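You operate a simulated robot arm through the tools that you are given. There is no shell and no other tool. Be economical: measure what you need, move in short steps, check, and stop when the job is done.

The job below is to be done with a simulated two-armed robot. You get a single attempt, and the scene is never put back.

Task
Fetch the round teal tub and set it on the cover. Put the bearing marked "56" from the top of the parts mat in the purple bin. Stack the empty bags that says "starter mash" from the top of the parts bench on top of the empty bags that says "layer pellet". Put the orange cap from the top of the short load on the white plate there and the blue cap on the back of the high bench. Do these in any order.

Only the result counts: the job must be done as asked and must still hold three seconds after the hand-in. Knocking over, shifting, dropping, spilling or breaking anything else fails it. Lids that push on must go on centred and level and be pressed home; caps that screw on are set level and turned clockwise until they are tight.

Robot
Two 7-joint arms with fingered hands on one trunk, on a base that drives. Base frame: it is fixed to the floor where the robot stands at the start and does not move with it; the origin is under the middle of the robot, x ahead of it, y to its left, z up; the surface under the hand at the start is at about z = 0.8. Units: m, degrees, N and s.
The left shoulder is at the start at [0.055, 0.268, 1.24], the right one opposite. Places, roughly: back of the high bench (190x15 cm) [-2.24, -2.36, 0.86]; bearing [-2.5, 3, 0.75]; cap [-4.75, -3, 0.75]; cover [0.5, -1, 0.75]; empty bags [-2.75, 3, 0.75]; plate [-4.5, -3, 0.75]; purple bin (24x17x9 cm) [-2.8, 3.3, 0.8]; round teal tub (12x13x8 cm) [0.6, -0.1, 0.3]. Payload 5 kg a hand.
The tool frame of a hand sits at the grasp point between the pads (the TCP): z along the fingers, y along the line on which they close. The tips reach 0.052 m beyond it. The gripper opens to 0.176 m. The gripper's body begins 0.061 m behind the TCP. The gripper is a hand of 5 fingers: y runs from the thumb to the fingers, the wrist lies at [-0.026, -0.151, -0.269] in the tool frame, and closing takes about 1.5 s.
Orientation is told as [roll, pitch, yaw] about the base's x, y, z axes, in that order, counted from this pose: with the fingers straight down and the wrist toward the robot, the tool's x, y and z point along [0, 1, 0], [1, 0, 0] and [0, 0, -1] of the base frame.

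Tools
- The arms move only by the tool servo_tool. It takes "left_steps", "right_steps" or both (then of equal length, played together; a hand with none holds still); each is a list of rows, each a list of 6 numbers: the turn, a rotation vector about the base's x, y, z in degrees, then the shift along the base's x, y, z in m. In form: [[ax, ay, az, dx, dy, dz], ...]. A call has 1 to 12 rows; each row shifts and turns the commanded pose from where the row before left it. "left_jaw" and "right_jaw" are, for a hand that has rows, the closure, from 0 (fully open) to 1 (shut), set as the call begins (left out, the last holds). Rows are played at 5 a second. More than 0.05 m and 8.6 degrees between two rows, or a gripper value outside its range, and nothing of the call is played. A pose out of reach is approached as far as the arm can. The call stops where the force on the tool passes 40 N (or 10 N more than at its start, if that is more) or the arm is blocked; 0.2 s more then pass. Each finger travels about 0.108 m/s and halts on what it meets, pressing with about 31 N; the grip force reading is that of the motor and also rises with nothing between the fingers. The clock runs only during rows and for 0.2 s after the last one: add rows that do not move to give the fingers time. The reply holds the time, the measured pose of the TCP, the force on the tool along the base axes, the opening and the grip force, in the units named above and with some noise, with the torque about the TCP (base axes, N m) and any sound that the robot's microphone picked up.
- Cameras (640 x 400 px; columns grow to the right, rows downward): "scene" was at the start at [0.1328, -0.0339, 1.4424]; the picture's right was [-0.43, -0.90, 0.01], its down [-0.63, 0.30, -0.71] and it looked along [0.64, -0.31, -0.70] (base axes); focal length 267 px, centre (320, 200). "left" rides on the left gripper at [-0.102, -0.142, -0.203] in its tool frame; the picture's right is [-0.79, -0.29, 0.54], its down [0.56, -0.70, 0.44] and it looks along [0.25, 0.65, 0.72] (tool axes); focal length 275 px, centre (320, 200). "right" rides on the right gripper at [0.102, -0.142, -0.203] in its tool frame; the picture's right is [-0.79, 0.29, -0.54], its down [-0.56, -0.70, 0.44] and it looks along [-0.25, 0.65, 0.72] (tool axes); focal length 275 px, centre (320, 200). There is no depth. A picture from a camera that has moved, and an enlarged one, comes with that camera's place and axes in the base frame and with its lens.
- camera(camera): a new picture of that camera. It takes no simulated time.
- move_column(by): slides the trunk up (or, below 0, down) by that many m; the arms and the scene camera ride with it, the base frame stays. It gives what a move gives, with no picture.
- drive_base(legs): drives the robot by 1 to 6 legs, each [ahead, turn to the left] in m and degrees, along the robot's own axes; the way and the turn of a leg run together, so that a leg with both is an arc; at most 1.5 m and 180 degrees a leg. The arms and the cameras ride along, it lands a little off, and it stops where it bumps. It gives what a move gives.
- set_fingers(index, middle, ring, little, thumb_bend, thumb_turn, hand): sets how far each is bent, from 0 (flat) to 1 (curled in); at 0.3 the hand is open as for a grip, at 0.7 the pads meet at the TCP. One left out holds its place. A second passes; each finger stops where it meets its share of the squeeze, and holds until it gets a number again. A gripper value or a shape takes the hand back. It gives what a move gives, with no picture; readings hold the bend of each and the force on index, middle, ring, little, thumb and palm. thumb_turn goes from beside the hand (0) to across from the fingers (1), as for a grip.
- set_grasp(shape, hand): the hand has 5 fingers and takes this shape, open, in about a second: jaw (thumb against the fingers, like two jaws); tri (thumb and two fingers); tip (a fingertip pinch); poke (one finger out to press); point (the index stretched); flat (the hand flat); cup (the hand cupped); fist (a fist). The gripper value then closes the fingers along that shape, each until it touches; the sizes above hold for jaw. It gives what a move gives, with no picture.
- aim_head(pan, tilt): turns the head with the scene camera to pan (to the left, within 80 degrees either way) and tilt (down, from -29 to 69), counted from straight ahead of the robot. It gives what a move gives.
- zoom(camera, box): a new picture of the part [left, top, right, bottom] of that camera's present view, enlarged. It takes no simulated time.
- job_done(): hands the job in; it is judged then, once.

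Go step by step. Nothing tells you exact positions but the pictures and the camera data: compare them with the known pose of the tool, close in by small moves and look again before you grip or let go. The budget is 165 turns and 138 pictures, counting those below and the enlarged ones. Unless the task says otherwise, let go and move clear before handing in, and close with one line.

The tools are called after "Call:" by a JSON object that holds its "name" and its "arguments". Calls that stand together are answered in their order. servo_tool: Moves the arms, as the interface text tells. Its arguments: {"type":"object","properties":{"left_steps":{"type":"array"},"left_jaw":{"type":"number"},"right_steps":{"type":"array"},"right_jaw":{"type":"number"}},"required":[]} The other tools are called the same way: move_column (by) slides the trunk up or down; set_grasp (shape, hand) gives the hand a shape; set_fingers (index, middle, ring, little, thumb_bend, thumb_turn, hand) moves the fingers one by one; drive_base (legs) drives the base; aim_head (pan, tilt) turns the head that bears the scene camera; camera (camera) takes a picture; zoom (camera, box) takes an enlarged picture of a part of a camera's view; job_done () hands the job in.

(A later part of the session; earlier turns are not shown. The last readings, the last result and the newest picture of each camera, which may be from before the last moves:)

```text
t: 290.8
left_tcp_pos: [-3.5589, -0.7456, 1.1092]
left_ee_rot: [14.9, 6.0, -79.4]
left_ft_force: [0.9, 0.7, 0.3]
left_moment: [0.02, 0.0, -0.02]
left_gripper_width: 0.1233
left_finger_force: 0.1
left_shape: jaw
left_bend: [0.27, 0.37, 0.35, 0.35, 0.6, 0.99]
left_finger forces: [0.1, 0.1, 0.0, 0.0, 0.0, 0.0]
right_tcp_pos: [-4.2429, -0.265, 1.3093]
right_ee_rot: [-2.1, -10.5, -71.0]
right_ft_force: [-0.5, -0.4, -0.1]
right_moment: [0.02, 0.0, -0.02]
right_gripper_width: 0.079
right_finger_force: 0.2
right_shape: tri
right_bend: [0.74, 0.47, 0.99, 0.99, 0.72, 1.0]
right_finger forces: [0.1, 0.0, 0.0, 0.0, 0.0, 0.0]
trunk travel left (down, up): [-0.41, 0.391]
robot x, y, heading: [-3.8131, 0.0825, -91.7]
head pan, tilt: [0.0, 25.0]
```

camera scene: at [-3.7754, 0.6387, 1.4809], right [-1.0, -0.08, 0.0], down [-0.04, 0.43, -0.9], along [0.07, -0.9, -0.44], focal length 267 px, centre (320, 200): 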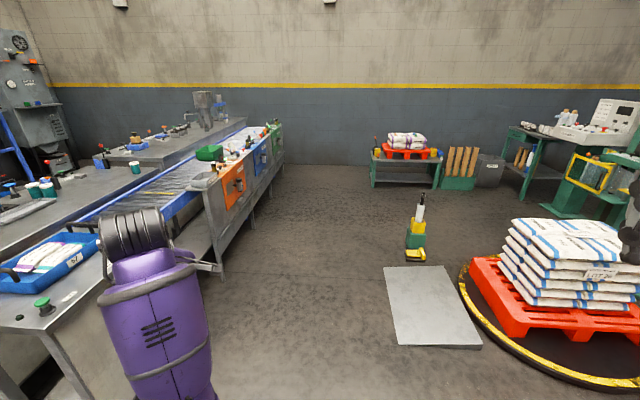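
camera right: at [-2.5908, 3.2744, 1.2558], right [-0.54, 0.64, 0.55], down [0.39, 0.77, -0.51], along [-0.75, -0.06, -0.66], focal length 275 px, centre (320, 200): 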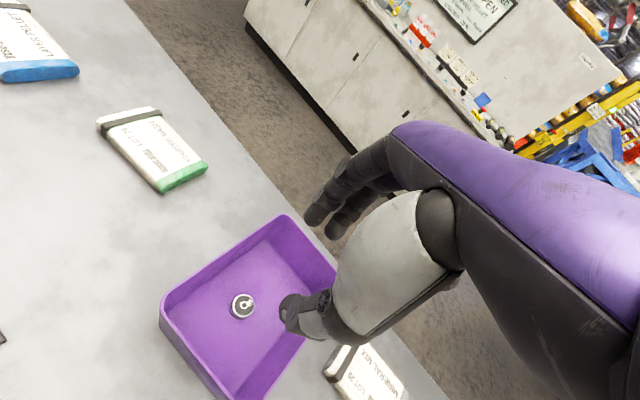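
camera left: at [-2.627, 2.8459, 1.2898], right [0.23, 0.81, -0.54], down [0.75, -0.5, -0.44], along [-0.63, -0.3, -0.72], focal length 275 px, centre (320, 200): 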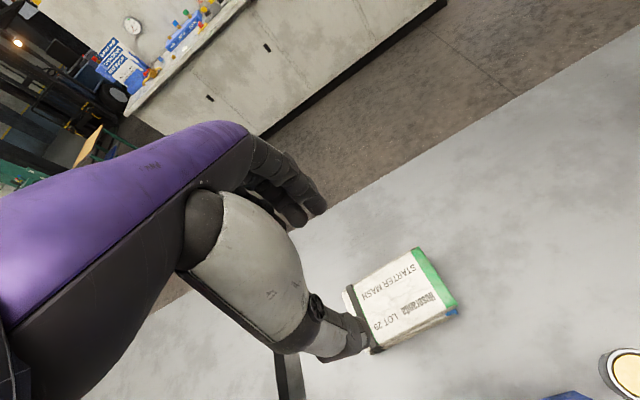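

Now clear. The short load sits on the green table with its front edge near y = -2.85. I drive on to about [-3.95, -2.3] and turn toward it.

Call:
{"name": "drive_base", "arguments": {"legs": [[0, -1.8], [0.8, 0], [0.8, 0], [0.75, 0], [0, -20]]}}

Call:
{"name": "aim_head", "arguments": {"pan": -20, "tilt": 40}}

Call:
{"name": "camera", "arguments": {"camera": "scene"}}

```text
t: 309.0
left_tcp_pos: [-4.0346, -3.1396, 1.1199]
left_ee_rot: [15.8, 4.6, -100.0]
left_ft_force: [0.4, 0.8, 0.5]
left_moment: [-0.08, 0.02, -0.01]
left_gripper_width: 0.1232
left_finger_force: 0.0
left_shape: jaw
left_bend: [0.27, 0.37, 0.35, 0.35, 0.6, 0.99]
left_finger forces: [0.0, 0.0, 0.1, 0.0, 0.0, 0.0]
right_tcp_pos: [-4.5075, -2.4251, 1.3191]
right_ee_rot: [-2.1, -10.5, -92.9]
right_ft_force: [0.1, 0.4, 0.5]
right_moment: [-0.02, -0.04, 0.05]
right_gripper_width: 0.079
right_finger_force: 0.1
right_shape: tri
right_bend: [0.74, 0.47, 0.99, 0.99, 0.72, 1.0]
right_finger forces: [0.0, 0.0, 0.0, 0.1, 0.1, 0.1]
trunk travel left (down, up): [-0.41, 0.391]
robot x, y, heading: [-3.9773, -2.2773, -114.0]
head pan, tilt: [0.0, 25.0]
```

```text
t: 309.8
left_tcp_pos: [-4.0269, -3.1306, 1.1314]
left_ee_rot: [15.7, 3.5, -99.8]
left_ft_force: [-1.2, -0.6, 0.6]
left_moment: [0.03, -0.17, 0.03]
left_gripper_width: 0.1231
left_finger_force: 0.1
left_shape: jaw
left_bend: [0.27, 0.37, 0.35, 0.35, 0.6, 0.99]
left_finger forces: [0.0, 0.1, 0.0, 0.0, 0.0, 0.0]
right_tcp_pos: [-4.503, -2.4109, 1.3223]
right_ee_rot: [-2.3, -11.3, -92.8]
right_ft_force: [-1.2, -0.3, 0.1]
right_moment: [-0.01, -0.19, 0.08]
right_gripper_width: 0.0791
right_finger_force: 0.1
right_shape: tri
right_bend: [0.74, 0.47, 0.99, 0.99, 0.72, 1.0]
right_finger forces: [0.0, 0.0, 0.0, 0.0, 0.0, 0.0]
trunk travel left (down, up): [-0.41, 0.391]
robot x, y, heading: [-3.9773, -2.279, -113.8]
head pan, tilt: [-20.0, 40.0]
```

```text
19 pictures are left
camera scene: at [-4.0606, -2.3903, 1.4578], right [-0.72, 0.69, 0.0], down [0.45, 0.47, -0.76], along [-0.53, -0.54, -0.65], focal length 267 px, centre (320, 200)
```

scene: 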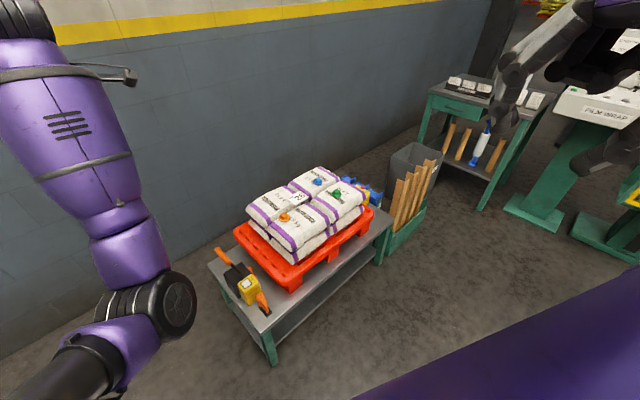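

The short load is in view, with small coloured caps on top. I zoom in.

Call:
{"name": "zoom", "arguments": {"camera": "scene", "box": [230, 155, 390, 265]}}

```text
3.64 times, centred on (310, 210) of scene
camera zoom: at [-4.0606, -2.3903, 1.4578], right [-0.72, 0.69, 0.0], down [0.45, 0.47, -0.76], along [-0.53, -0.54, -0.65], focal length 971 px, centre (356, 164)
```

zoom: 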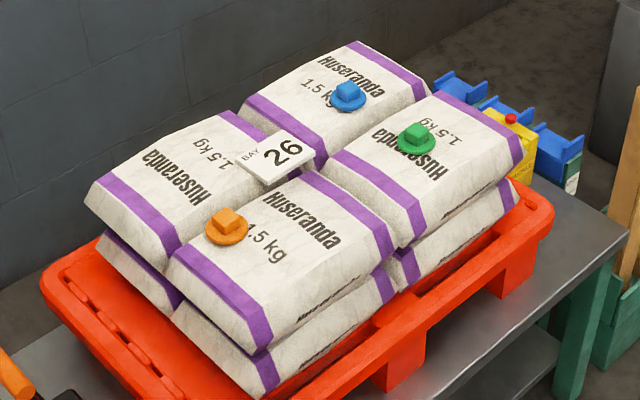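

Orange, blue and green caps lie on the bags, and the white plate is the "BAY 26" card. I step closer and bring the right hand over the load for a second view.

Call:
{"name": "servo_tool", "arguments": {"left_steps": [[0, 0, 0, 0.0, 0.03, 0.01], [0, 0, 0, 0.0, 0.03, 0.01], [0, 0, 0, 0.0, 0.03, 0.01], [0, 0, 0, 0, 0, 0]]}}

Call:
{"name": "drive_base", "arguments": {"legs": [[0.14, 0]]}}

Call:
{"name": "servo_tool", "arguments": {"right_steps": [[3, 0, 0, -0.003, -0.0375, -0.025], [3, 0, 0, -0.003, -0.0375, -0.025], [3, 0, 0, -0.003, -0.0375, -0.025], [2, 0, 0, -0.003, -0.0375, -0.025], [0, 0, -3, -0.003, -0.0375, -0.025], [0, 0, -3, -0.003, -0.0375, -0.025], [0, 0, -3, -0.003, -0.0375, -0.025], [0, 0, -3, -0.003, -0.0375, -0.025], [0, 0, -3, -0.003, -0.0375, -0.025], [0, 0, -2, -0.003, -0.0375, -0.025], [0, 0, 0, 0, 0, -0.02], [0, 0, 0, 0, 0, 0]]}}

Call:
{"name": "camera", "arguments": {"camera": "right"}}

Call:
{"name": "camera", "arguments": {"camera": "scene"}}

```text
t: 310.8
left_tcp_pos: [-4.0232, -3.1304, 1.1285]
left_ee_rot: [15.7, 3.7, -99.9]
left_ft_force: [-0.1, 0.0, 0.0]
left_moment: [0.01, 0.04, -0.02]
left_gripper_width: 0.1233
left_finger_force: 0.1
left_shape: jaw
left_bend: [0.27, 0.37, 0.35, 0.35, 0.6, 0.99]
left_finger forces: [0.0, 0.1, 0.0, 0.0, 0.0, 0.1]
left hand out of reach, approached as far as the arm can: row 1, 2, 3
right_tcp_pos: [-4.5014, -2.4103, 1.323]
right_ee_rot: [-2.3, -11.2, -92.7]
right_ft_force: [-0.6, 0.7, 0.0]
right_moment: [0.06, 0.03, 0.0]
right_gripper_width: 0.0796
right_finger_force: 0.1
right_shape: tri
right_bend: [0.74, 0.47, 0.99, 0.99, 0.72, 1.0]
right_finger forces: [0.1, 0.0, 0.0, 0.0, 0.1, 0.1]
trunk travel left (down, up): [-0.41, 0.391]
robot x, y, heading: [-3.976, -2.2771, -114.0]
head pan, tilt: [-20.0, 40.0]
```

```text
t: 312.4
left_tcp_pos: [-4.0859, -3.2621, 1.1319]
left_ee_rot: [15.4, 3.5, -100.0]
left_ft_force: [1.1, -1.9, -2.2]
left_moment: [0.21, 0.0, 0.03]
left_gripper_width: 0.1234
left_finger_force: 0.0
left_shape: jaw
left_bend: [0.27, 0.37, 0.35, 0.35, 0.6, 0.99]
left_finger forces: [0.0, 0.0, 0.0, 0.0, 0.0, 0.0]
right_tcp_pos: [-4.5593, -2.5416, 1.3233]
right_ee_rot: [-2.3, -11.1, -93.0]
right_ft_force: [-0.1, -1.9, 0.0]
right_moment: [0.18, 0.02, 0.01]
right_gripper_width: 0.0791
right_finger_force: 0.0
right_shape: tri
right_bend: [0.74, 0.47, 0.99, 0.99, 0.72, 1.0]
right_finger forces: [0.1, 0.0, 0.0, 0.0, 0.0, 0.1]
trunk travel left (down, up): [-0.41, 0.391]
robot x, y, heading: [-4.0355, -2.4103, -114.3]
head pan, tilt: [-20.0, 40.0]
```

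```text
t: 315.0
left_tcp_pos: [-4.0782, -3.2546, 1.1457]
left_ee_rot: [15.6, 1.5, -99.9]
left_ft_force: [0.4, 0.0, -0.7]
left_moment: [0.11, 0.01, -0.01]
left_gripper_width: 0.123
left_finger_force: 0.1
left_shape: jaw
left_bend: [0.27, 0.37, 0.35, 0.35, 0.6, 0.99]
left_finger forces: [0.0, 0.1, 0.0, 0.1, 0.0, 0.0]
right_tcp_pos: [-4.5879, -2.8998, 1.0695]
right_ee_rot: [-3.2, -1.0, -109.8]
right_ft_force: [0.6, -0.9, 0.2]
right_moment: [0.1, 0.02, 0.02]
right_gripper_width: 0.079
right_finger_force: 0.1
right_shape: tri
right_bend: [0.74, 0.47, 0.99, 0.99, 0.72, 1.0]
right_finger forces: [0.0, 0.0, 0.0, 0.1, 0.0, 0.0]
right hand out of reach, approached as far as the arm can: row 1
trunk travel left (down, up): [-0.41, 0.391]
robot x, y, heading: [-4.0368, -2.4047, -114.3]
head pan, tilt: [-20.0, 40.0]
```

```text
17 pictures are left
camera right: at [-4.4344, -2.8027, 1.2651], right [-0.81, 0.0, 0.59], down [-0.31, 0.85, -0.42], along [-0.5, -0.52, -0.69], focal length 275 px, centre (320, 200)
```

right: 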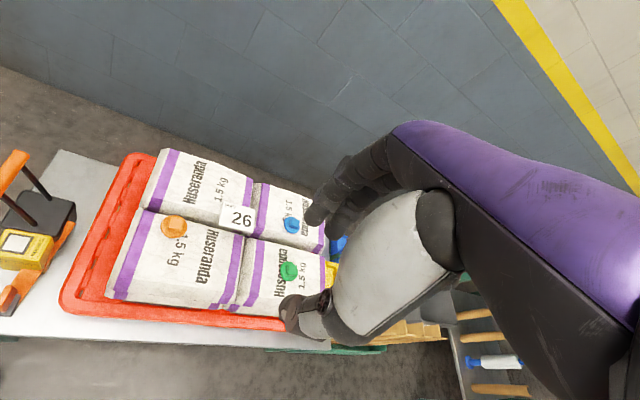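

```text
16 pictures are left
camera scene: at [-4.117, -2.5209, 1.4579], right [-0.72, 0.7, 0.01], down [0.45, 0.47, -0.76], along [-0.53, -0.54, -0.65], focal length 267 px, centre (320, 200)
```

scene: 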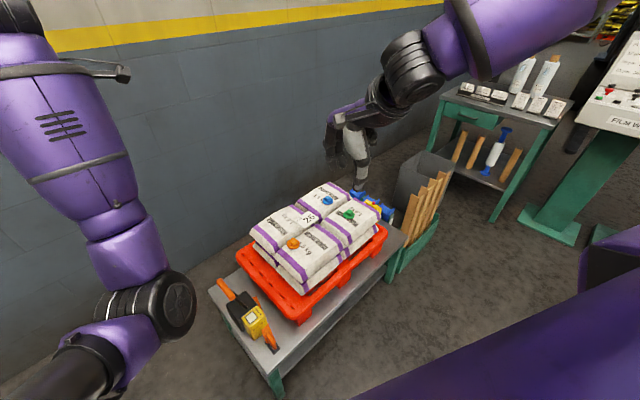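

Triangulated: orange cap [-4.488, -3.034, 0.71], plate [-4.597, -3.07, 0.745], blue cap [-4.747, -3.12, 0.71]. I move the pinch over the orange cap and check from above.

Call:
{"name": "servo_tool", "arguments": {"right_steps": [[-1, 0, 0, 0.03, -0.035, -0.01], [-1, 0, 0, 0.03, -0.035, -0.01], [-1, 0, 0, 0.03, -0.035, -0.02], [0, 0, 0, 0.01, -0.029, -0.035], [0, 0, 0, 0, 0, -0.045], [0, 0, 0, 0, 0, -0.045], [0, 0, 0, 0, 0, -0.035], [0, 0, 0, 0, 0, 0]], "right_jaw": 0.7}}

Call:
{"name": "zoom", "arguments": {"camera": "right", "box": [200, 150, 440, 350]}}

Call:
{"name": "zoom", "arguments": {"camera": "scene", "box": [240, 150, 380, 270]}}

```text
refused: row 3 steps farther than a row can; nothing moved
```

```text
2.00 times, centred on (320, 250) of right
camera zoom: at [-4.4344, -2.8027, 1.2651], right [-0.81, 0.0, 0.59], down [-0.31, 0.85, -0.42], along [-0.5, -0.52, -0.69], focal length 551 px, centre (320, 100)
```

zoom: 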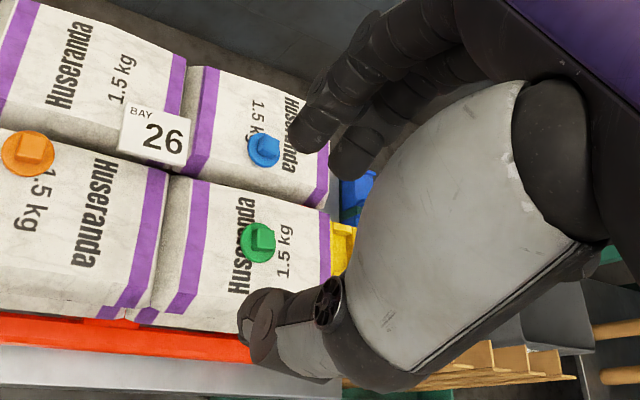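

```text
3.33 times, centred on (310, 210) of scene
camera zoom: at [-4.117, -2.5209, 1.4579], right [-0.72, 0.7, 0.01], down [0.45, 0.47, -0.76], along [-0.53, -0.54, -0.65], focal length 890 px, centre (353, 167)
```

zoom: 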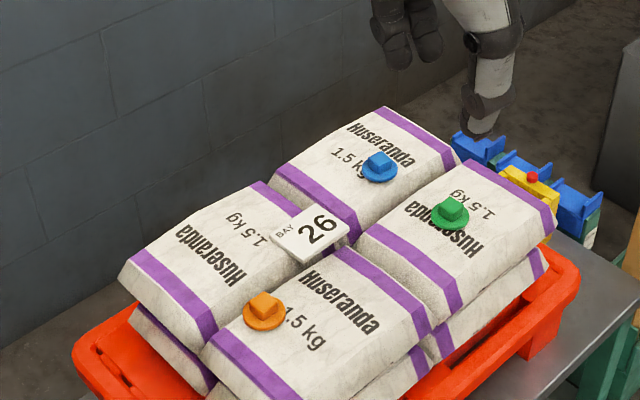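

One step was too long. I repeat with shorter steps, stopping above the orange cap.

Call:
{"name": "servo_tool", "arguments": {"right_steps": [[-1, 0, 0, 0.025, -0.033, -0.01], [-1, 0, 0, 0.025, -0.033, -0.01], [-1, 0, 0, 0.025, -0.033, -0.02], [0, 0, 0, 0.025, -0.032, -0.02], [0, 0, 0, 0, 0, -0.04], [0, 0, 0, 0, 0, -0.04], [0, 0, 0, 0, 0, -0.04], [0, 0, 0, 0, 0, -0.04], [0, 0, 0, 0, 0, 0]], "right_jaw": 0.7}}

Call:
{"name": "zoom", "arguments": {"camera": "right", "box": [200, 150, 440, 350]}}

Call:
{"name": "zoom", "arguments": {"camera": "scene", "box": [240, 150, 380, 270]}}

```text
t: 317.0
left_tcp_pos: [-4.0767, -3.2542, 1.1472]
left_ee_rot: [15.7, 1.5, -99.9]
left_ft_force: [0.5, -0.2, -0.7]
left_moment: [0.05, 0.03, -0.01]
left_gripper_width: 0.1232
left_finger_force: 0.1
left_shape: jaw
left_bend: [0.27, 0.37, 0.35, 0.35, 0.6, 0.99]
left_finger forces: [0.1, 0.1, 0.0, 0.0, 0.0, 0.0]
right_tcp_pos: [-4.5229, -3.0014, 0.8711]
right_ee_rot: [-2.1, -3.6, -109.9]
right_ft_force: [0.2, -0.2, -0.4]
right_moment: [0.03, 0.0, 0.01]
right_gripper_width: 0.0528
right_finger_force: 0.1
right_shape: tri
right_bend: [0.74, 0.54, 0.99, 0.99, 0.74, 1.0]
right_finger forces: [0.1, 0.1, 0.0, 0.0, 0.1, 0.1]
right hand out of reach, approached as far as the arm can: row 6, 7, 8
trunk travel left (down, up): [-0.41, 0.391]
robot x, y, heading: [-4.0332, -2.4086, -114.2]
head pan, tilt: [-20.0, 40.0]
```

```text
2.00 times, centred on (320, 250) of right
camera zoom: at [-4.3673, -2.8937, 1.0618], right [-0.81, 0.03, 0.59], down [-0.31, 0.83, -0.47], along [-0.5, -0.56, -0.66], focal length 551 px, centre (320, 100)
```

zoom: 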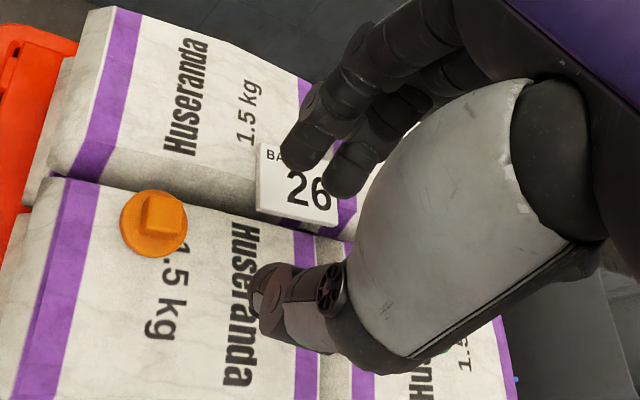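

```text
3.33 times, centred on (310, 210) of scene
camera zoom: at [-4.1173, -2.5207, 1.4579], right [-0.72, 0.7, 0.01], down [0.45, 0.47, -0.76], along [-0.53, -0.54, -0.65], focal length 890 px, centre (353, 167)
```

zoom: 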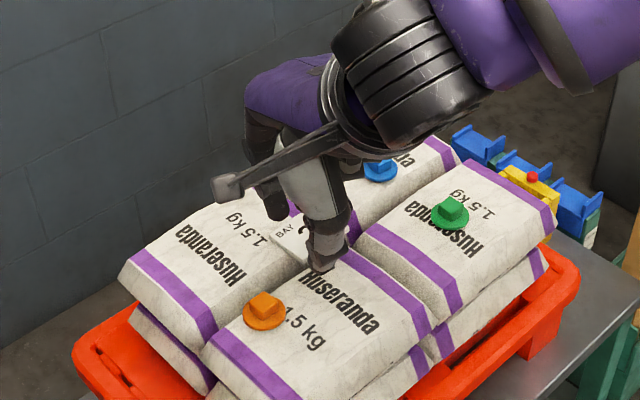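

The hand cannot go lower at this trunk height. I raise the hand a little, lower the trunk 0.13 m, and realign over the orange cap.

Call:
{"name": "servo_tool", "arguments": {"right_steps": [[0, 0, 0, 0, 0, 0.04], [0, 0, 0, 0, 0, 0.04], [0, 0, 0, 0, 0, 0]]}}

Call:
{"name": "move_column", "arguments": {"by": -0.13}}

Call:
{"name": "servo_tool", "arguments": {"right_steps": [[0, 0, 0, 0.013, -0.012, 0], [0, 0, 0, 0.012, -0.011, 0], [0, 0, 0, 0.012, -0.011, 0], [0, 0, 0, 0, 0, 0]]}}

```text
t: 317.8
left_tcp_pos: [-4.078, -3.2538, 1.1452]
left_ee_rot: [15.8, 1.4, -99.9]
left_ft_force: [-1.1, -0.2, -1.2]
left_moment: [0.05, -0.01, 0.02]
left_gripper_width: 0.1234
left_finger_force: 0.0
left_shape: jaw
left_bend: [0.27, 0.37, 0.35, 0.35, 0.6, 0.99]
left_finger forces: [0.0, 0.1, 0.0, 0.0, 0.1, 0.0]
right_tcp_pos: [-4.5188, -3.0024, 0.9516]
right_ee_rot: [-2.3, -3.7, -110.0]
right_ft_force: [-0.9, -0.5, 0.1]
right_moment: [0.02, -0.04, 0.04]
right_gripper_width: 0.0528
right_finger_force: 0.0
right_shape: tri
right_bend: [0.74, 0.54, 0.99, 0.99, 0.74, 1.0]
right_finger forces: [0.0, 0.0, 0.1, 0.1, 0.1, 0.0]
trunk travel left (down, up): [-0.41, 0.391]
robot x, y, heading: [-4.0335, -2.4104, -114.4]
head pan, tilt: [-20.0, 40.0]
```

```text
t: 319.4
left_tcp_pos: [-4.0816, -3.2618, 0.9524]
left_ee_rot: [16.8, 6.3, -99.9]
left_ft_force: [-0.1, 0.3, 0.2]
left_moment: [-0.05, 0.09, -0.03]
left_gripper_width: 0.1234
left_finger_force: 0.1
left_shape: jaw
left_bend: [0.27, 0.37, 0.35, 0.35, 0.6, 0.99]
left_finger forces: [0.0, 0.0, 0.0, 0.0, 0.0, 0.0]
right_tcp_pos: [-4.5222, -3.0035, 0.8249]
right_ee_rot: [-2.1, -3.9, -110.0]
right_ft_force: [-0.4, 0.4, 0.6]
right_moment: [-0.06, -0.01, -0.02]
right_gripper_width: 0.0529
right_finger_force: 0.0
right_shape: tri
right_bend: [0.74, 0.54, 0.99, 0.99, 0.74, 1.0]
right_finger forces: [0.0, 0.0, 0.0, 0.1, 0.0, 0.2]
trunk travel left (down, up): [-0.28, 0.521]
robot x, y, heading: [-4.0321, -2.411, -114.1]
head pan, tilt: [-20.0, 40.0]
```

```text
t: 320.4
left_tcp_pos: [-4.0816, -3.2615, 0.9508]
left_ee_rot: [16.8, 6.5, -100.0]
left_ft_force: [0.2, 0.2, 0.2]
left_moment: [-0.01, 0.02, -0.01]
left_gripper_width: 0.1232
left_finger_force: 0.0
left_shape: jaw
left_bend: [0.27, 0.37, 0.35, 0.35, 0.6, 0.99]
left_finger forces: [0.1, 0.0, 0.0, 0.0, 0.1, 0.0]
right_tcp_pos: [-4.4845, -3.0375, 0.8247]
right_ee_rot: [-2.2, -3.8, -109.9]
right_ft_force: [0.4, 0.8, 0.4]
right_moment: [-0.04, 0.05, 0.0]
right_gripper_width: 0.0528
right_finger_force: 0.0
right_shape: tri
right_bend: [0.74, 0.54, 0.99, 0.99, 0.74, 1.0]
right_finger forces: [0.1, 0.0, 0.1, 0.0, 0.0, 0.0]
trunk travel left (down, up): [-0.28, 0.521]
robot x, y, heading: [-4.0338, -2.4084, -114.5]
head pan, tilt: [-20.0, 40.0]
```

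Call:
{"name": "servo_tool", "arguments": {"right_steps": [[0, 0, 0, 0, 0, -0.015], [0, 0, 0, 0, 0, -0.012], [0, 0, 0, 0, 0, 0]]}}

Call:
{"name": "zoom", "arguments": {"camera": "right", "box": [200, 150, 440, 350]}}

```text
t: 321.2
left_tcp_pos: [-4.0818, -3.2612, 0.9499]
left_ee_rot: [16.8, 6.4, -99.9]
left_ft_force: [0.4, -0.4, 0.0]
left_moment: [0.01, -0.01, 0.0]
left_gripper_width: 0.1232
left_finger_force: 0.0
left_shape: jaw
left_bend: [0.27, 0.37, 0.35, 0.35, 0.6, 0.99]
left_finger forces: [0.0, 0.1, 0.1, 0.0, 0.0, 0.0]
right_tcp_pos: [-4.4861, -3.0358, 0.7971]
right_ee_rot: [-2.1, -3.8, -109.9]
right_ft_force: [0.9, 0.6, 0.4]
right_moment: [-0.01, 0.01, -0.01]
right_gripper_width: 0.0529
right_finger_force: 0.1
right_shape: tri
right_bend: [0.74, 0.54, 0.99, 0.99, 0.74, 1.0]
right_finger forces: [0.1, 0.1, 0.1, 0.0, 0.0, 0.1]
trunk travel left (down, up): [-0.28, 0.521]
robot x, y, heading: [-4.0328, -2.4084, -114.0]
head pan, tilt: [-20.0, 40.0]
```

```text
2.00 times, centred on (320, 250) of right
camera zoom: at [-4.3303, -2.9281, 0.9866], right [-0.81, 0.03, 0.59], down [-0.31, 0.83, -0.47], along [-0.5, -0.56, -0.66], focal length 551 px, centre (320, 100)
```

zoom: 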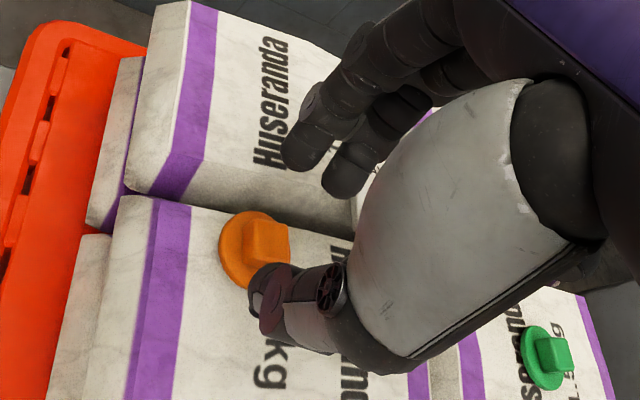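

The cap head sits almost exactly under the grasp point. I nudge 3 mm, lower and close.

Call:
{"name": "servo_tool", "arguments": {"right_steps": [[0, 0, 0, 0.003, 0, -0.01], [0, 0, 0, 0, 0, -0.01], [0, 0, 0, 0, 0, -0.008], [0, 0, 0, 0, 0, 0]]}}

Call:
{"name": "servo_tool", "arguments": {"right_steps": [[0, 0, 0, 0, 0, 0], [0, 0, 0, 0, 0, 0], [0, 0, 0, 0, 0, 0], [0, 0, 0, 0, 0, 0]], "right_jaw": 1}}

Call:
{"name": "zoom", "arguments": {"camera": "right", "box": [200, 150, 440, 350]}}

```text
t: 322.2
left_tcp_pos: [-4.0822, -3.2625, 0.9504]
left_ee_rot: [16.7, 6.4, -99.9]
left_ft_force: [-0.7, -1.2, 0.6]
left_moment: [-0.02, -0.02, 0.02]
left_gripper_width: 0.1229
left_finger_force: 0.1
left_shape: jaw
left_bend: [0.27, 0.37, 0.35, 0.35, 0.6, 0.99]
left_finger forces: [0.0, 0.0, 0.0, 0.1, 0.0, 0.1]
right_tcp_pos: [-4.4883, -3.0311, 0.7703]
right_ee_rot: [-2.0, -3.7, -110.0]
right_ft_force: [-0.3, 0.7, 0.3]
right_moment: [0.0, 0.02, -0.02]
right_gripper_width: 0.0528
right_finger_force: 0.1
right_shape: tri
right_bend: [0.74, 0.54, 0.99, 0.99, 0.74, 1.0]
right_finger forces: [0.0, 0.0, 0.0, 0.0, 0.0, 0.1]
right hand out of reach, approached as far as the arm can: row 1, 2
trunk travel left (down, up): [-0.28, 0.521]
robot x, y, heading: [-4.0323, -2.4065, -113.9]
head pan, tilt: [-20.0, 40.0]
```

```text
t: 323.2
left_tcp_pos: [-4.0825, -3.2616, 0.9515]
left_ee_rot: [16.8, 6.3, -99.9]
left_ft_force: [-0.5, 0.4, -0.1]
left_moment: [-0.01, 0.02, -0.01]
left_gripper_width: 0.1233
left_finger_force: 0.0
left_shape: jaw
left_bend: [0.27, 0.37, 0.35, 0.35, 0.6, 0.99]
left_finger forces: [0.0, 0.1, 0.0, 0.0, 0.0, 0.1]
right_tcp_pos: [-4.4886, -3.0317, 0.7726]
right_ee_rot: [-2.1, -3.8, -109.7]
right_ft_force: [-0.3, 1.2, 8.0]
right_moment: [0.0, 0.0, -0.01]
right_gripper_width: 0.0076
right_finger_force: 30.6
right_shape: tri
right_bend: [0.72, 0.7, 1.0, 1.0, 0.74, 1.0]
right_finger forces: [15.7, 0.1, 0.0, 0.0, 21.6, 0.0]
trunk travel left (down, up): [-0.28, 0.521]
robot x, y, heading: [-4.0341, -2.4062, -114.1]
head pan, tilt: [-20.0, 40.0]
```

```text
2.00 times, centred on (320, 250) of right
camera zoom: at [-4.3346, -2.9224, 0.9627], right [-0.81, 0.03, 0.59], down [-0.31, 0.83, -0.47], along [-0.5, -0.56, -0.66], focal length 551 px, centre (320, 100)
```

zoom: 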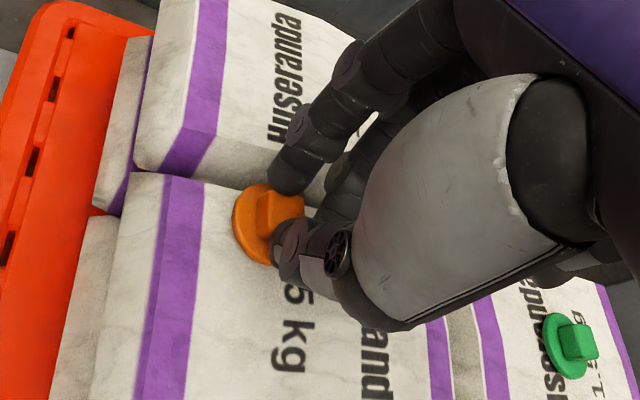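

Index and thumb closed just beside the head, about 1.3 cm off. I open, rise 3 cm and turn the base slightly to shift the hand.

Call:
{"name": "servo_tool", "arguments": {"right_steps": [[0, 0, 0, 0, 0, 0], [0, 0, 0, 0, 0, 0], [0, 0, 0, 0, 0, 0.015], [0, 0, 0, 0, 0, 0.02], [0, 0, 0, 0, 0, 0]], "right_jaw": 0.7}}

Call:
{"name": "drive_base", "arguments": {"legs": [[0, 2]]}}

Call:
{"name": "zoom", "arguments": {"camera": "right", "box": [200, 150, 440, 350]}}

```text
t: 324.4
left_tcp_pos: [-4.0824, -3.2619, 0.9506]
left_ee_rot: [16.8, 6.4, -99.9]
left_ft_force: [1.1, -0.7, -0.1]
left_moment: [0.07, -0.04, 0.03]
left_gripper_width: 0.1233
left_finger_force: 0.0
left_shape: jaw
left_bend: [0.27, 0.37, 0.35, 0.35, 0.6, 0.99]
left_finger forces: [0.0, 0.0, 0.1, 0.1, 0.0, 0.0]
right_tcp_pos: [-4.4874, -3.0318, 0.8067]
right_ee_rot: [-2.2, -3.8, -109.9]
right_ft_force: [0.4, -0.1, -1.1]
right_moment: [0.02, -0.03, 0.03]
right_gripper_width: 0.0524
right_finger_force: 0.0
right_shape: tri
right_bend: [0.74, 0.54, 0.99, 0.99, 0.74, 1.0]
right_finger forces: [0.1, 0.0, 0.0, 0.1, 0.1, 0.1]
trunk travel left (down, up): [-0.28, 0.521]
robot x, y, heading: [-4.034, -2.4058, -114.3]
head pan, tilt: [-20.0, 40.0]
```

```text
t: 325.2
left_tcp_pos: [-4.036, -3.2688, 0.9434]
left_ee_rot: [17.7, 6.3, -96.7]
left_ft_force: [-0.7, 0.3, 0.7]
left_moment: [-0.04, -0.1, 0.0]
left_gripper_width: 0.1232
left_finger_force: 0.1
left_shape: jaw
left_bend: [0.27, 0.37, 0.35, 0.35, 0.6, 0.99]
left_finger forces: [0.0, 0.0, 0.1, 0.1, 0.0, 0.0]
right_tcp_pos: [-4.4656, -3.0473, 0.8054]
right_ee_rot: [-2.1, -3.6, -107.9]
right_ft_force: [-0.8, -0.1, -1.1]
right_moment: [-0.07, -0.11, 0.02]
right_gripper_width: 0.0526
right_finger_force: 0.1
right_shape: tri
right_bend: [0.74, 0.54, 0.99, 0.99, 0.74, 1.0]
right_finger forces: [0.0, 0.1, 0.0, 0.1, 0.1, 0.0]
trunk travel left (down, up): [-0.28, 0.521]
robot x, y, heading: [-4.0339, -2.4112, -112.2]
head pan, tilt: [-20.0, 40.0]
```

```text
2.00 times, centred on (320, 250) of right
camera zoom: at [-4.3142, -2.9344, 0.9957], right [-0.81, 0.0, 0.59], down [-0.34, 0.82, -0.47], along [-0.48, -0.58, -0.66], focal length 551 px, centre (320, 100)
```

zoom: 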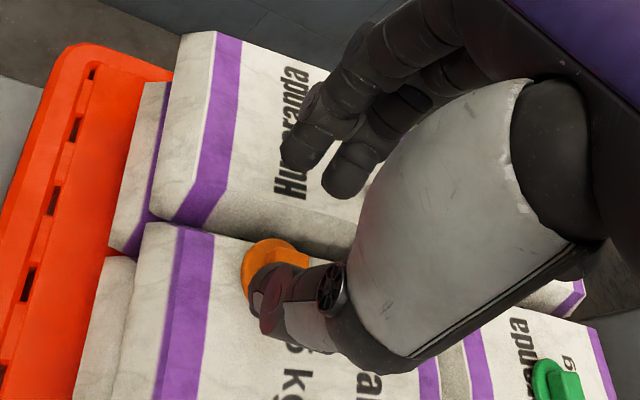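

The earlier pinch probably did hold the head with index and thumb only. I recentre so both fingers meet it, then lower and close again.

Call:
{"name": "servo_tool", "arguments": {"right_steps": [[0, 0, 0, -0.008, 0.006, 0], [0, 0, 0, -0.006, 0.005, 0], [0, 0, 0, 0, 0, -0.012], [0, 0, 0, 0, 0, -0.012], [0, 0, 0, 0, 0, -0.01], [0, 0, 0, 0, 0, 0]]}}

Call:
{"name": "servo_tool", "arguments": {"right_steps": [[0, 0, 0, 0, 0, 0], [0, 0, 0, 0, 0, 0], [0, 0, 0, 0, 0, 0], [0, 0, 0, 0, 0, 0], [0, 0, 0, 0, 0, 0.015], [0, 0, 0, 0, 0, 0.025], [0, 0, 0, 0, 0, 0.03], [0, 0, 0, 0, 0, 0]], "right_jaw": 1}}

Call:
{"name": "zoom", "arguments": {"camera": "right", "box": [200, 150, 440, 350]}}

```text
t: 326.6
left_tcp_pos: [-4.0289, -3.2591, 0.9559]
left_ee_rot: [17.9, 5.5, -96.5]
left_ft_force: [-0.5, 1.2, 1.4]
left_moment: [-0.04, -0.06, 0.0]
left_gripper_width: 0.1233
left_finger_force: 0.0
left_shape: jaw
left_bend: [0.27, 0.37, 0.35, 0.35, 0.6, 0.99]
left_finger forces: [0.0, 0.0, 0.0, 0.1, 0.0, 0.0]
right_tcp_pos: [-4.4751, -3.0275, 0.7822]
right_ee_rot: [-2.3, -4.5, -107.9]
right_ft_force: [-0.3, 0.6, -0.1]
right_moment: [-0.03, -0.01, 0.01]
right_gripper_width: 0.0527
right_finger_force: 0.1
right_shape: tri
right_bend: [0.74, 0.54, 0.99, 0.99, 0.74, 1.0]
right_finger forces: [0.1, 0.1, 0.1, 0.0, 0.0, 0.0]
trunk travel left (down, up): [-0.28, 0.521]
robot x, y, heading: [-4.0347, -2.4125, -112.3]
head pan, tilt: [-20.0, 40.0]
```

```text
t: 328.4
left_tcp_pos: [-4.0293, -3.2591, 0.9534]
left_ee_rot: [17.8, 5.6, -96.4]
left_ft_force: [0.2, -1.2, -1.1]
left_moment: [0.04, -0.02, 0.04]
left_gripper_width: 0.1233
left_finger_force: 0.0
left_shape: jaw
left_bend: [0.27, 0.37, 0.35, 0.35, 0.6, 0.99]
left_finger forces: [0.0, 0.0, 0.0, 0.0, 0.0, 0.0]
right_tcp_pos: [-4.4734, -3.0273, 0.8508]
right_ee_rot: [-2.2, -4.4, -107.9]
right_ft_force: [-1.3, -0.4, -0.4]
right_moment: [0.06, -0.03, 0.04]
right_gripper_width: 0.0
right_finger_force: 31.0
right_shape: tri
right_bend: [0.7, 0.7, 1.0, 1.0, 0.63, 1.0]
right_finger forces: [0.0, 0.0, 0.0, 0.0, 0.1, 0.0]
trunk travel left (down, up): [-0.28, 0.521]
robot x, y, heading: [-4.0383, -2.4066, -112.5]
head pan, tilt: [-20.0, 40.0]
```

```text
2.00 times, centred on (320, 250) of right
camera zoom: at [-4.3221, -2.9115, 1.0387], right [-0.81, 0.01, 0.59], down [-0.34, 0.81, -0.47], along [-0.48, -0.58, -0.65], focal length 551 px, centre (320, 100)
```

zoom: 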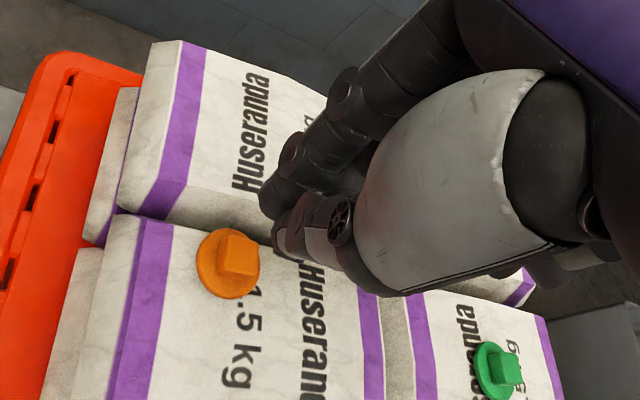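

I missed because the hand had drifted off and stayed too high; my first pinch was actually well placed. I reopen and return to that exact spot, checking the readings.

Call:
{"name": "servo_tool", "arguments": {"right_steps": [[0, 0, 0, -0.008, -0.004, 0], [0, 0, 0, -0.0075, -0.003, 0], [0, 0, 0, 0, 0, 0], [0, 0, 0, 0, 0, -0.015], [0, 0, 0, 0, 0, -0.015], [0, 0, 0, 0, 0, -0.015], [0, 0, 0, 0, 0, 0]], "right_jaw": 0.7}}

```text
t: 330.0
left_tcp_pos: [-4.0284, -3.2583, 0.9555]
left_ee_rot: [17.9, 5.4, -96.3]
left_ft_force: [0.1, 0.4, 0.7]
left_moment: [-0.01, 0.04, 0.03]
left_gripper_width: 0.1232
left_finger_force: 0.1
left_shape: jaw
left_bend: [0.27, 0.37, 0.35, 0.35, 0.6, 0.99]
left_finger forces: [0.1, 0.0, 0.1, 0.0, 0.1, 0.0]
right_tcp_pos: [-4.4924, -3.0338, 0.8069]
right_ee_rot: [-2.2, -4.5, -107.9]
right_ft_force: [-0.6, 1.2, -0.2]
right_moment: [0.0, 0.0, -0.02]
right_gripper_width: 0.0526
right_finger_force: 0.1
right_shape: tri
right_bend: [0.74, 0.54, 0.99, 0.99, 0.74, 1.0]
right_finger forces: [0.0, 0.0, 0.0, 0.0, 0.1, 0.1]
trunk travel left (down, up): [-0.28, 0.521]
robot x, y, heading: [-4.0307, -2.4056, -112.3]
head pan, tilt: [-20.0, 40.0]
```

Call:
{"name": "servo_tool", "arguments": {"right_steps": [[0, 0, 0, 0.004, -0.001, -0.012], [0, 0, 0, 0, 0, -0.012], [0, 0, 0, 0, 0, -0.013], [0, 0, 0, 0, 0, 0]]}}

```text
t: 331.0
left_tcp_pos: [-4.0289, -3.2576, 0.9552]
left_ee_rot: [17.9, 5.5, -96.4]
left_ft_force: [-0.1, 0.4, 1.2]
left_moment: [-0.05, 0.0, 0.01]
left_gripper_width: 0.1232
left_finger_force: 0.0
left_shape: jaw
left_bend: [0.27, 0.37, 0.35, 0.35, 0.6, 0.99]
left_finger forces: [0.1, 0.0, 0.0, 0.0, 0.1, 0.0]
right_tcp_pos: [-4.4866, -3.0345, 0.7702]
right_ee_rot: [-2.3, -4.7, -107.9]
right_ft_force: [0.0, -0.7, -0.1]
right_moment: [-0.01, 0.04, 0.01]
right_gripper_width: 0.0522
right_finger_force: 0.1
right_shape: tri
right_bend: [0.74, 0.54, 0.99, 0.99, 0.74, 1.0]
right_finger forces: [0.1, 0.1, 0.0, 0.0, 0.0, 0.0]
trunk travel left (down, up): [-0.28, 0.521]
robot x, y, heading: [-4.0337, -2.4059, -112.3]
head pan, tilt: [-20.0, 40.0]
```

Call:
{"name": "servo_tool", "arguments": {"right_steps": [[0, 0, 0, 0, 0, -0.004], [0, 0, 0, 0, 0, 0]]}}

Call:
{"name": "servo_tool", "arguments": {"right_steps": [[0, 0, 0, 0, 0, 0], [0, 0, 0, 0, 0, 0], [0, 0, 0, 0, 0, 0], [0, 0, 0, 0, 0, 0], [0, 0, 0, 0, 0, 0]], "right_jaw": 1}}

```text
t: 331.6
left_tcp_pos: [-4.0281, -3.2592, 0.9547]
left_ee_rot: [17.8, 5.5, -96.4]
left_ft_force: [0.4, -0.7, 0.4]
left_moment: [-0.05, 0.0, -0.02]
left_gripper_width: 0.1232
left_finger_force: 0.1
left_shape: jaw
left_bend: [0.27, 0.37, 0.35, 0.35, 0.6, 0.99]
left_finger forces: [0.0, 0.0, 0.0, 0.0, 0.0, 0.1]
right_tcp_pos: [-4.4864, -3.0348, 0.7661]
right_ee_rot: [-2.2, -4.5, -107.9]
right_ft_force: [0.6, -0.4, 1.0]
right_moment: [0.01, -0.02, 0.0]
right_gripper_width: 0.0524
right_finger_force: 0.2
right_shape: tri
right_bend: [0.74, 0.54, 0.99, 0.99, 0.74, 1.0]
right_finger forces: [0.1, 0.0, 0.0, 0.0, 0.0, 0.0]
trunk travel left (down, up): [-0.28, 0.521]
robot x, y, heading: [-4.0328, -2.4076, -112.4]
head pan, tilt: [-20.0, 40.0]
```

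```text
t: 332.8
left_tcp_pos: [-4.0285, -3.2576, 0.9553]
left_ee_rot: [17.8, 5.5, -96.3]
left_ft_force: [0.5, 0.6, 0.5]
left_moment: [-0.05, 0.01, -0.04]
left_gripper_width: 0.1233
left_finger_force: 0.1
left_shape: jaw
left_bend: [0.27, 0.37, 0.35, 0.35, 0.6, 0.99]
left_finger forces: [0.1, 0.0, 0.0, 0.0, 0.2, 0.1]
right_tcp_pos: [-4.486, -3.0362, 0.7667]
right_ee_rot: [-2.3, -4.5, -107.9]
right_ft_force: [-0.7, -0.3, 0.3]
right_moment: [-0.05, -0.03, 0.01]
right_gripper_width: 0.0137
right_finger_force: 30.7
right_shape: tri
right_bend: [0.72, 0.71, 1.0, 1.0, 0.73, 1.0]
right_finger forces: [18.5, 10.6, 0.1, 0.1, 24.6, 0.0]
trunk travel left (down, up): [-0.28, 0.521]
robot x, y, heading: [-4.0341, -2.4083, -112.4]
head pan, tilt: [-20.0, 40.0]
```

Both fingers and thumb now hold the cap head. I lift it, move over the plate and check.

Call:
{"name": "servo_tool", "arguments": {"right_steps": [[0, 0, 0, 0, 0, 0.015], [0, 0, 0, 0, 0, 0.025], [0, 0, 0, 0, 0, 0.03], [0, 0, 0, -0.028, -0.011, 0], [0, 0, 0, -0.028, -0.012, 0], [0, 0, 0, -0.028, -0.012, 0], [0, 0, 0, -0.028, -0.012, 0], [0, 0, 0, 0, 0, 0]]}}

Call:
{"name": "zoom", "arguments": {"camera": "right", "box": [200, 150, 440, 350]}}

```text
t: 334.6
left_tcp_pos: [-4.0277, -3.2592, 0.9549]
left_ee_rot: [17.7, 5.5, -96.4]
left_ft_force: [-0.4, -0.2, 0.3]
left_moment: [0.02, -0.04, 0.01]
left_gripper_width: 0.1234
left_finger_force: 0.1
left_shape: jaw
left_bend: [0.27, 0.37, 0.35, 0.35, 0.6, 0.99]
left_finger forces: [0.1, 0.0, 0.0, 0.0, 0.0, 0.1]
right_tcp_pos: [-4.5988, -3.0818, 0.8362]
right_ee_rot: [-2.2, -4.5, -107.9]
right_ft_force: [-0.1, -0.4, 0.4]
right_moment: [0.03, 0.02, -0.05]
right_gripper_width: 0.0135
right_finger_force: 31.4
right_shape: tri
right_bend: [0.72, 0.71, 1.0, 1.0, 0.73, 1.0]
right_finger forces: [18.4, 10.6, 0.0, 0.0, 24.4, 0.0]
trunk travel left (down, up): [-0.28, 0.521]
robot x, y, heading: [-4.0334, -2.4103, -112.1]
head pan, tilt: [-20.0, 40.0]
```

```text
2.00 times, centred on (320, 250) of right
camera zoom: at [-4.4464, -2.9655, 1.0246], right [-0.81, 0.01, 0.59], down [-0.34, 0.81, -0.48], along [-0.48, -0.59, -0.65], focal length 551 px, centre (320, 100)
```

zoom: 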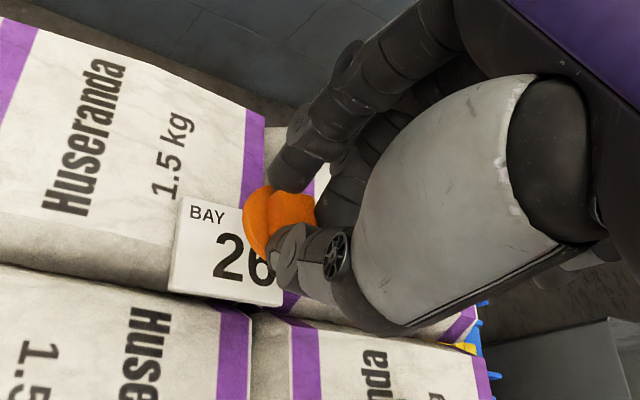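

The cap will land almost at the plate's centre. I lower until it touches.

Call:
{"name": "servo_tool", "arguments": {"right_steps": [[0, 0, 0, 0, 0, -0.012], [0, 0, 0, 0, 0, -0.01], [0, 0, 0, 0, 0, -0.006], [0, 0, 0, 0, 0, 0]]}}

Call:
{"name": "servo_tool", "arguments": {"right_steps": [[0, 0, 0, 0, 0, -0.004], [0, 0, 0, 0, 0, -0.003], [0, 0, 0, 0, 0, 0]]}}

```text
t: 335.6
left_tcp_pos: [-4.0284, -3.2588, 0.9552]
left_ee_rot: [17.8, 5.5, -96.4]
left_ft_force: [0.4, 0.2, 0.7]
left_moment: [-0.03, 0.01, 0.05]
left_gripper_width: 0.1234
left_finger_force: 0.2
left_shape: jaw
left_bend: [0.27, 0.37, 0.35, 0.35, 0.6, 0.99]
left_finger forces: [0.0, 0.1, 0.1, 0.1, 0.1, 0.0]
right_tcp_pos: [-4.5968, -3.0819, 0.8081]
right_ee_rot: [-2.2, -4.4, -108.0]
right_ft_force: [-0.2, -0.1, 0.4]
right_moment: [0.02, -0.02, -0.04]
right_gripper_width: 0.0135
right_finger_force: 30.6
right_shape: tri
right_bend: [0.72, 0.71, 1.0, 1.0, 0.73, 1.0]
right_finger forces: [18.4, 10.7, 0.0, 0.1, 24.3, 0.0]
trunk travel left (down, up): [-0.28, 0.521]
robot x, y, heading: [-4.0357, -2.4047, -112.5]
head pan, tilt: [-20.0, 40.0]
```

```text
t: 336.4
left_tcp_pos: [-4.0288, -3.2585, 0.9548]
left_ee_rot: [17.9, 5.6, -96.3]
left_ft_force: [-0.3, -0.1, -1.0]
left_moment: [0.0, 0.0, -0.02]
left_gripper_width: 0.1233
left_finger_force: 0.0
left_shape: jaw
left_bend: [0.27, 0.37, 0.35, 0.35, 0.6, 0.99]
left_finger forces: [0.0, 0.1, 0.0, 0.0, 0.1, 0.1]
right_tcp_pos: [-4.5995, -3.083, 0.8022]
right_ee_rot: [-2.2, -4.5, -107.9]
right_ft_force: [0.7, -0.4, -0.3]
right_moment: [-0.02, 0.06, 0.02]
right_gripper_width: 0.0135
right_finger_force: 30.4
right_shape: tri
right_bend: [0.72, 0.71, 1.0, 1.0, 0.73, 1.0]
right_finger forces: [18.4, 10.6, 0.0, 0.0, 24.3, 0.1]
trunk travel left (down, up): [-0.28, 0.521]
robot x, y, heading: [-4.0373, -2.4061, -112.5]
head pan, tilt: [-20.0, 40.0]
```

Call:
{"name": "servo_tool", "arguments": {"right_steps": [[0, 0, 0, 0, 0, -0.004], [0, 0, 0, 0, 0, -0.004], [0, 0, 0, 0, 0, 0]]}}

Call:
{"name": "servo_tool", "arguments": {"right_steps": [[0, 0, 0, 0, 0, -0.003], [0, 0, 0, 0, 0, -0.003], [0, 0, 0, 0, 0, 0]]}}

```text
t: 337.2
left_tcp_pos: [-4.0274, -3.2588, 0.955]
left_ee_rot: [17.8, 5.5, -96.3]
left_ft_force: [0.8, -0.6, -0.2]
left_moment: [0.01, 0.01, 0.0]
left_gripper_width: 0.1232
left_finger_force: 0.0
left_shape: jaw
left_bend: [0.27, 0.37, 0.35, 0.35, 0.6, 0.99]
left_finger forces: [0.0, 0.0, 0.0, 0.0, 0.0, 0.0]
right_tcp_pos: [-4.5971, -3.0826, 0.7937]
right_ee_rot: [-2.1, -4.5, -107.8]
right_ft_force: [-0.5, -0.2, 0.4]
right_moment: [0.0, 0.0, 0.02]
right_gripper_width: 0.0136
right_finger_force: 31.0
right_shape: tri
right_bend: [0.72, 0.71, 1.0, 1.0, 0.73, 1.0]
right_finger forces: [18.4, 10.6, 0.0, 0.1, 24.4, 0.0]
trunk travel left (down, up): [-0.28, 0.521]
robot x, y, heading: [-4.0351, -2.4103, -111.9]
head pan, tilt: [-20.0, 40.0]
```

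```text
t: 338.0
left_tcp_pos: [-4.0294, -3.2583, 0.955]
left_ee_rot: [17.8, 5.6, -96.4]
left_ft_force: [-0.5, 0.2, 0.6]
left_moment: [0.01, 0.0, -0.01]
left_gripper_width: 0.1228
left_finger_force: 0.2
left_shape: jaw
left_bend: [0.27, 0.37, 0.35, 0.35, 0.6, 0.99]
left_finger forces: [0.0, 0.0, 0.0, 0.0, 0.0, 0.1]
right_tcp_pos: [-4.5979, -3.082, 0.7866]
right_ee_rot: [-2.2, -4.5, -107.9]
right_ft_force: [-0.6, -0.2, -0.1]
right_moment: [-0.03, 0.01, -0.01]
right_gripper_width: 0.0138
right_finger_force: 31.1
right_shape: tri
right_bend: [0.72, 0.71, 1.0, 1.0, 0.73, 1.0]
right_finger forces: [18.4, 10.6, 0.0, 0.0, 24.2, 0.1]
trunk travel left (down, up): [-0.28, 0.521]
robot x, y, heading: [-4.0366, -2.4079, -112.4]
head pan, tilt: [-20.0, 40.0]
```

Call:
{"name": "servo_tool", "arguments": {"right_steps": [[0, 0, 0, 0, 0, -0.003], [0, 0, 0, 0, 0, -0.002], [0, 0, 0, 0, 0, 0]]}}

Call:
{"name": "servo_tool", "arguments": {"right_steps": [[0, 0, 0, 0, 0, -0.003], [0, 0, 0, 0, 0, -0.001], [0, 0, 0, 0, 0, 0]]}}

Call:
{"name": "zoom", "arguments": {"camera": "right", "box": [200, 150, 440, 350]}}

```text
t: 338.8
left_tcp_pos: [-4.0288, -3.2593, 0.9543]
left_ee_rot: [17.9, 5.5, -96.4]
left_ft_force: [-0.1, -0.2, 0.2]
left_moment: [-0.01, 0.02, 0.07]
left_gripper_width: 0.1231
left_finger_force: 0.1
left_shape: jaw
left_bend: [0.27, 0.37, 0.35, 0.35, 0.6, 0.99]
left_finger forces: [0.0, 0.0, 0.0, 0.1, 0.0, 0.0]
right_tcp_pos: [-4.5976, -3.0826, 0.7818]
right_ee_rot: [-2.2, -4.5, -107.9]
right_ft_force: [-0.2, -0.6, -0.4]
right_moment: [0.0, -0.03, 0.01]
right_gripper_width: 0.0138
right_finger_force: 31.4
right_shape: tri
right_bend: [0.72, 0.71, 1.0, 1.0, 0.73, 1.0]
right_finger forces: [18.4, 10.6, 0.1, 0.0, 24.3, 0.0]
trunk travel left (down, up): [-0.28, 0.521]
robot x, y, heading: [-4.0336, -2.4073, -112.4]
head pan, tilt: [-20.0, 40.0]
```

```text
t: 339.6
left_tcp_pos: [-4.0294, -3.2586, 0.9554]
left_ee_rot: [17.8, 5.6, -96.4]
left_ft_force: [0.4, 0.3, 0.2]
left_moment: [-0.01, -0.01, -0.03]
left_gripper_width: 0.1233
left_finger_force: 0.0
left_shape: jaw
left_bend: [0.27, 0.37, 0.35, 0.35, 0.6, 0.99]
left_finger forces: [0.0, 0.0, 0.0, 0.0, 0.0, 0.0]
right_tcp_pos: [-4.5974, -3.0824, 0.7786]
right_ee_rot: [-2.2, -4.4, -107.9]
right_ft_force: [-0.7, 0.0, -0.8]
right_moment: [0.0, -0.02, -0.03]
right_gripper_width: 0.0138
right_finger_force: 30.6
right_shape: tri
right_bend: [0.72, 0.71, 1.0, 1.0, 0.73, 1.0]
right_finger forces: [18.4, 10.6, 0.0, 0.1, 24.3, 0.0]
trunk travel left (down, up): [-0.28, 0.521]
robot x, y, heading: [-4.0354, -2.4083, -112.1]
head pan, tilt: [-20.0, 40.0]
```

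```text
2.00 times, centred on (320, 250) of right
camera zoom: at [-4.4463, -2.9667, 0.966], right [-0.81, 0.01, 0.59], down [-0.34, 0.81, -0.47], along [-0.48, -0.58, -0.65], focal length 551 px, centre (320, 100)
```

zoom: 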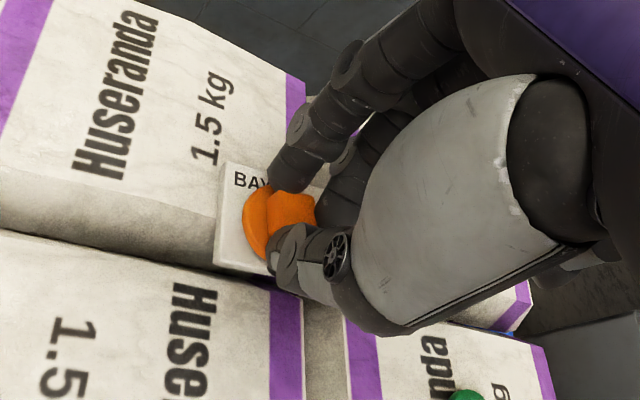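

Call:
{"name": "servo_tool", "arguments": {"right_steps": [[0, 0, 0, 0, 0, -0.003], [0, 0, 0, 0, 0, -0.002], [0, 0, 0, 0, 0, 0]]}}

Call:
{"name": "servo_tool", "arguments": {"right_steps": [[0, 0, 0, 0, 0, -0.002], [0, 0, 0, 0, 0, -0.001], [0, 0, 0, 0, 0, 0]]}}

```text
t: 340.4
left_tcp_pos: [-4.0276, -3.2587, 0.9555]
left_ee_rot: [17.8, 5.5, -96.3]
left_ft_force: [0.8, -0.1, -0.2]
left_moment: [0.0, 0.03, 0.02]
left_gripper_width: 0.1232
left_finger_force: 0.0
left_shape: jaw
left_bend: [0.27, 0.37, 0.35, 0.35, 0.6, 0.99]
left_finger forces: [0.1, 0.0, 0.0, 0.0, 0.1, 0.0]
right_tcp_pos: [-4.5975, -3.0831, 0.7744]
right_ee_rot: [-2.2, -4.6, -107.9]
right_ft_force: [-0.8, 3.2, 10.9]
right_moment: [-0.14, 0.0, -0.02]
right_gripper_width: 0.0133
right_finger_force: 31.0
right_shape: tri
right_bend: [0.72, 0.71, 1.0, 1.0, 0.73, 1.0]
right_finger forces: [18.6, 12.0, 0.1, 0.0, 26.4, 0.1]
trunk travel left (down, up): [-0.28, 0.521]
robot x, y, heading: [-4.0336, -2.4076, -112.2]
head pan, tilt: [-20.0, 40.0]
```

```text
t: 341.2
left_tcp_pos: [-4.0282, -3.2571, 0.9568]
left_ee_rot: [17.7, 5.4, -96.4]
left_ft_force: [1.3, -0.4, -1.5]
left_moment: [-0.01, 0.0, 0.03]
left_gripper_width: 0.1233
left_finger_force: 0.1
left_shape: jaw
left_bend: [0.27, 0.37, 0.35, 0.35, 0.6, 0.99]
left_finger forces: [0.0, 0.0, 0.0, 0.0, 0.0, 0.0]
right_tcp_pos: [-4.5975, -3.0834, 0.7743]
right_ee_rot: [-2.2, -4.8, -107.9]
right_ft_force: [-2.8, 0.9, 32.8]
right_moment: [-0.75, -0.04, -0.04]
right_gripper_width: 0.0139
right_finger_force: 30.6
right_shape: tri
right_bend: [0.72, 0.72, 1.0, 1.0, 0.73, 1.0]
right_finger forces: [37.1, 14.6, 0.0, 0.0, 29.5, 0.1]
trunk travel left (down, up): [-0.28, 0.521]
robot x, y, heading: [-4.033, -2.4066, -112.6]
head pan, tilt: [-20.0, 40.0]
```

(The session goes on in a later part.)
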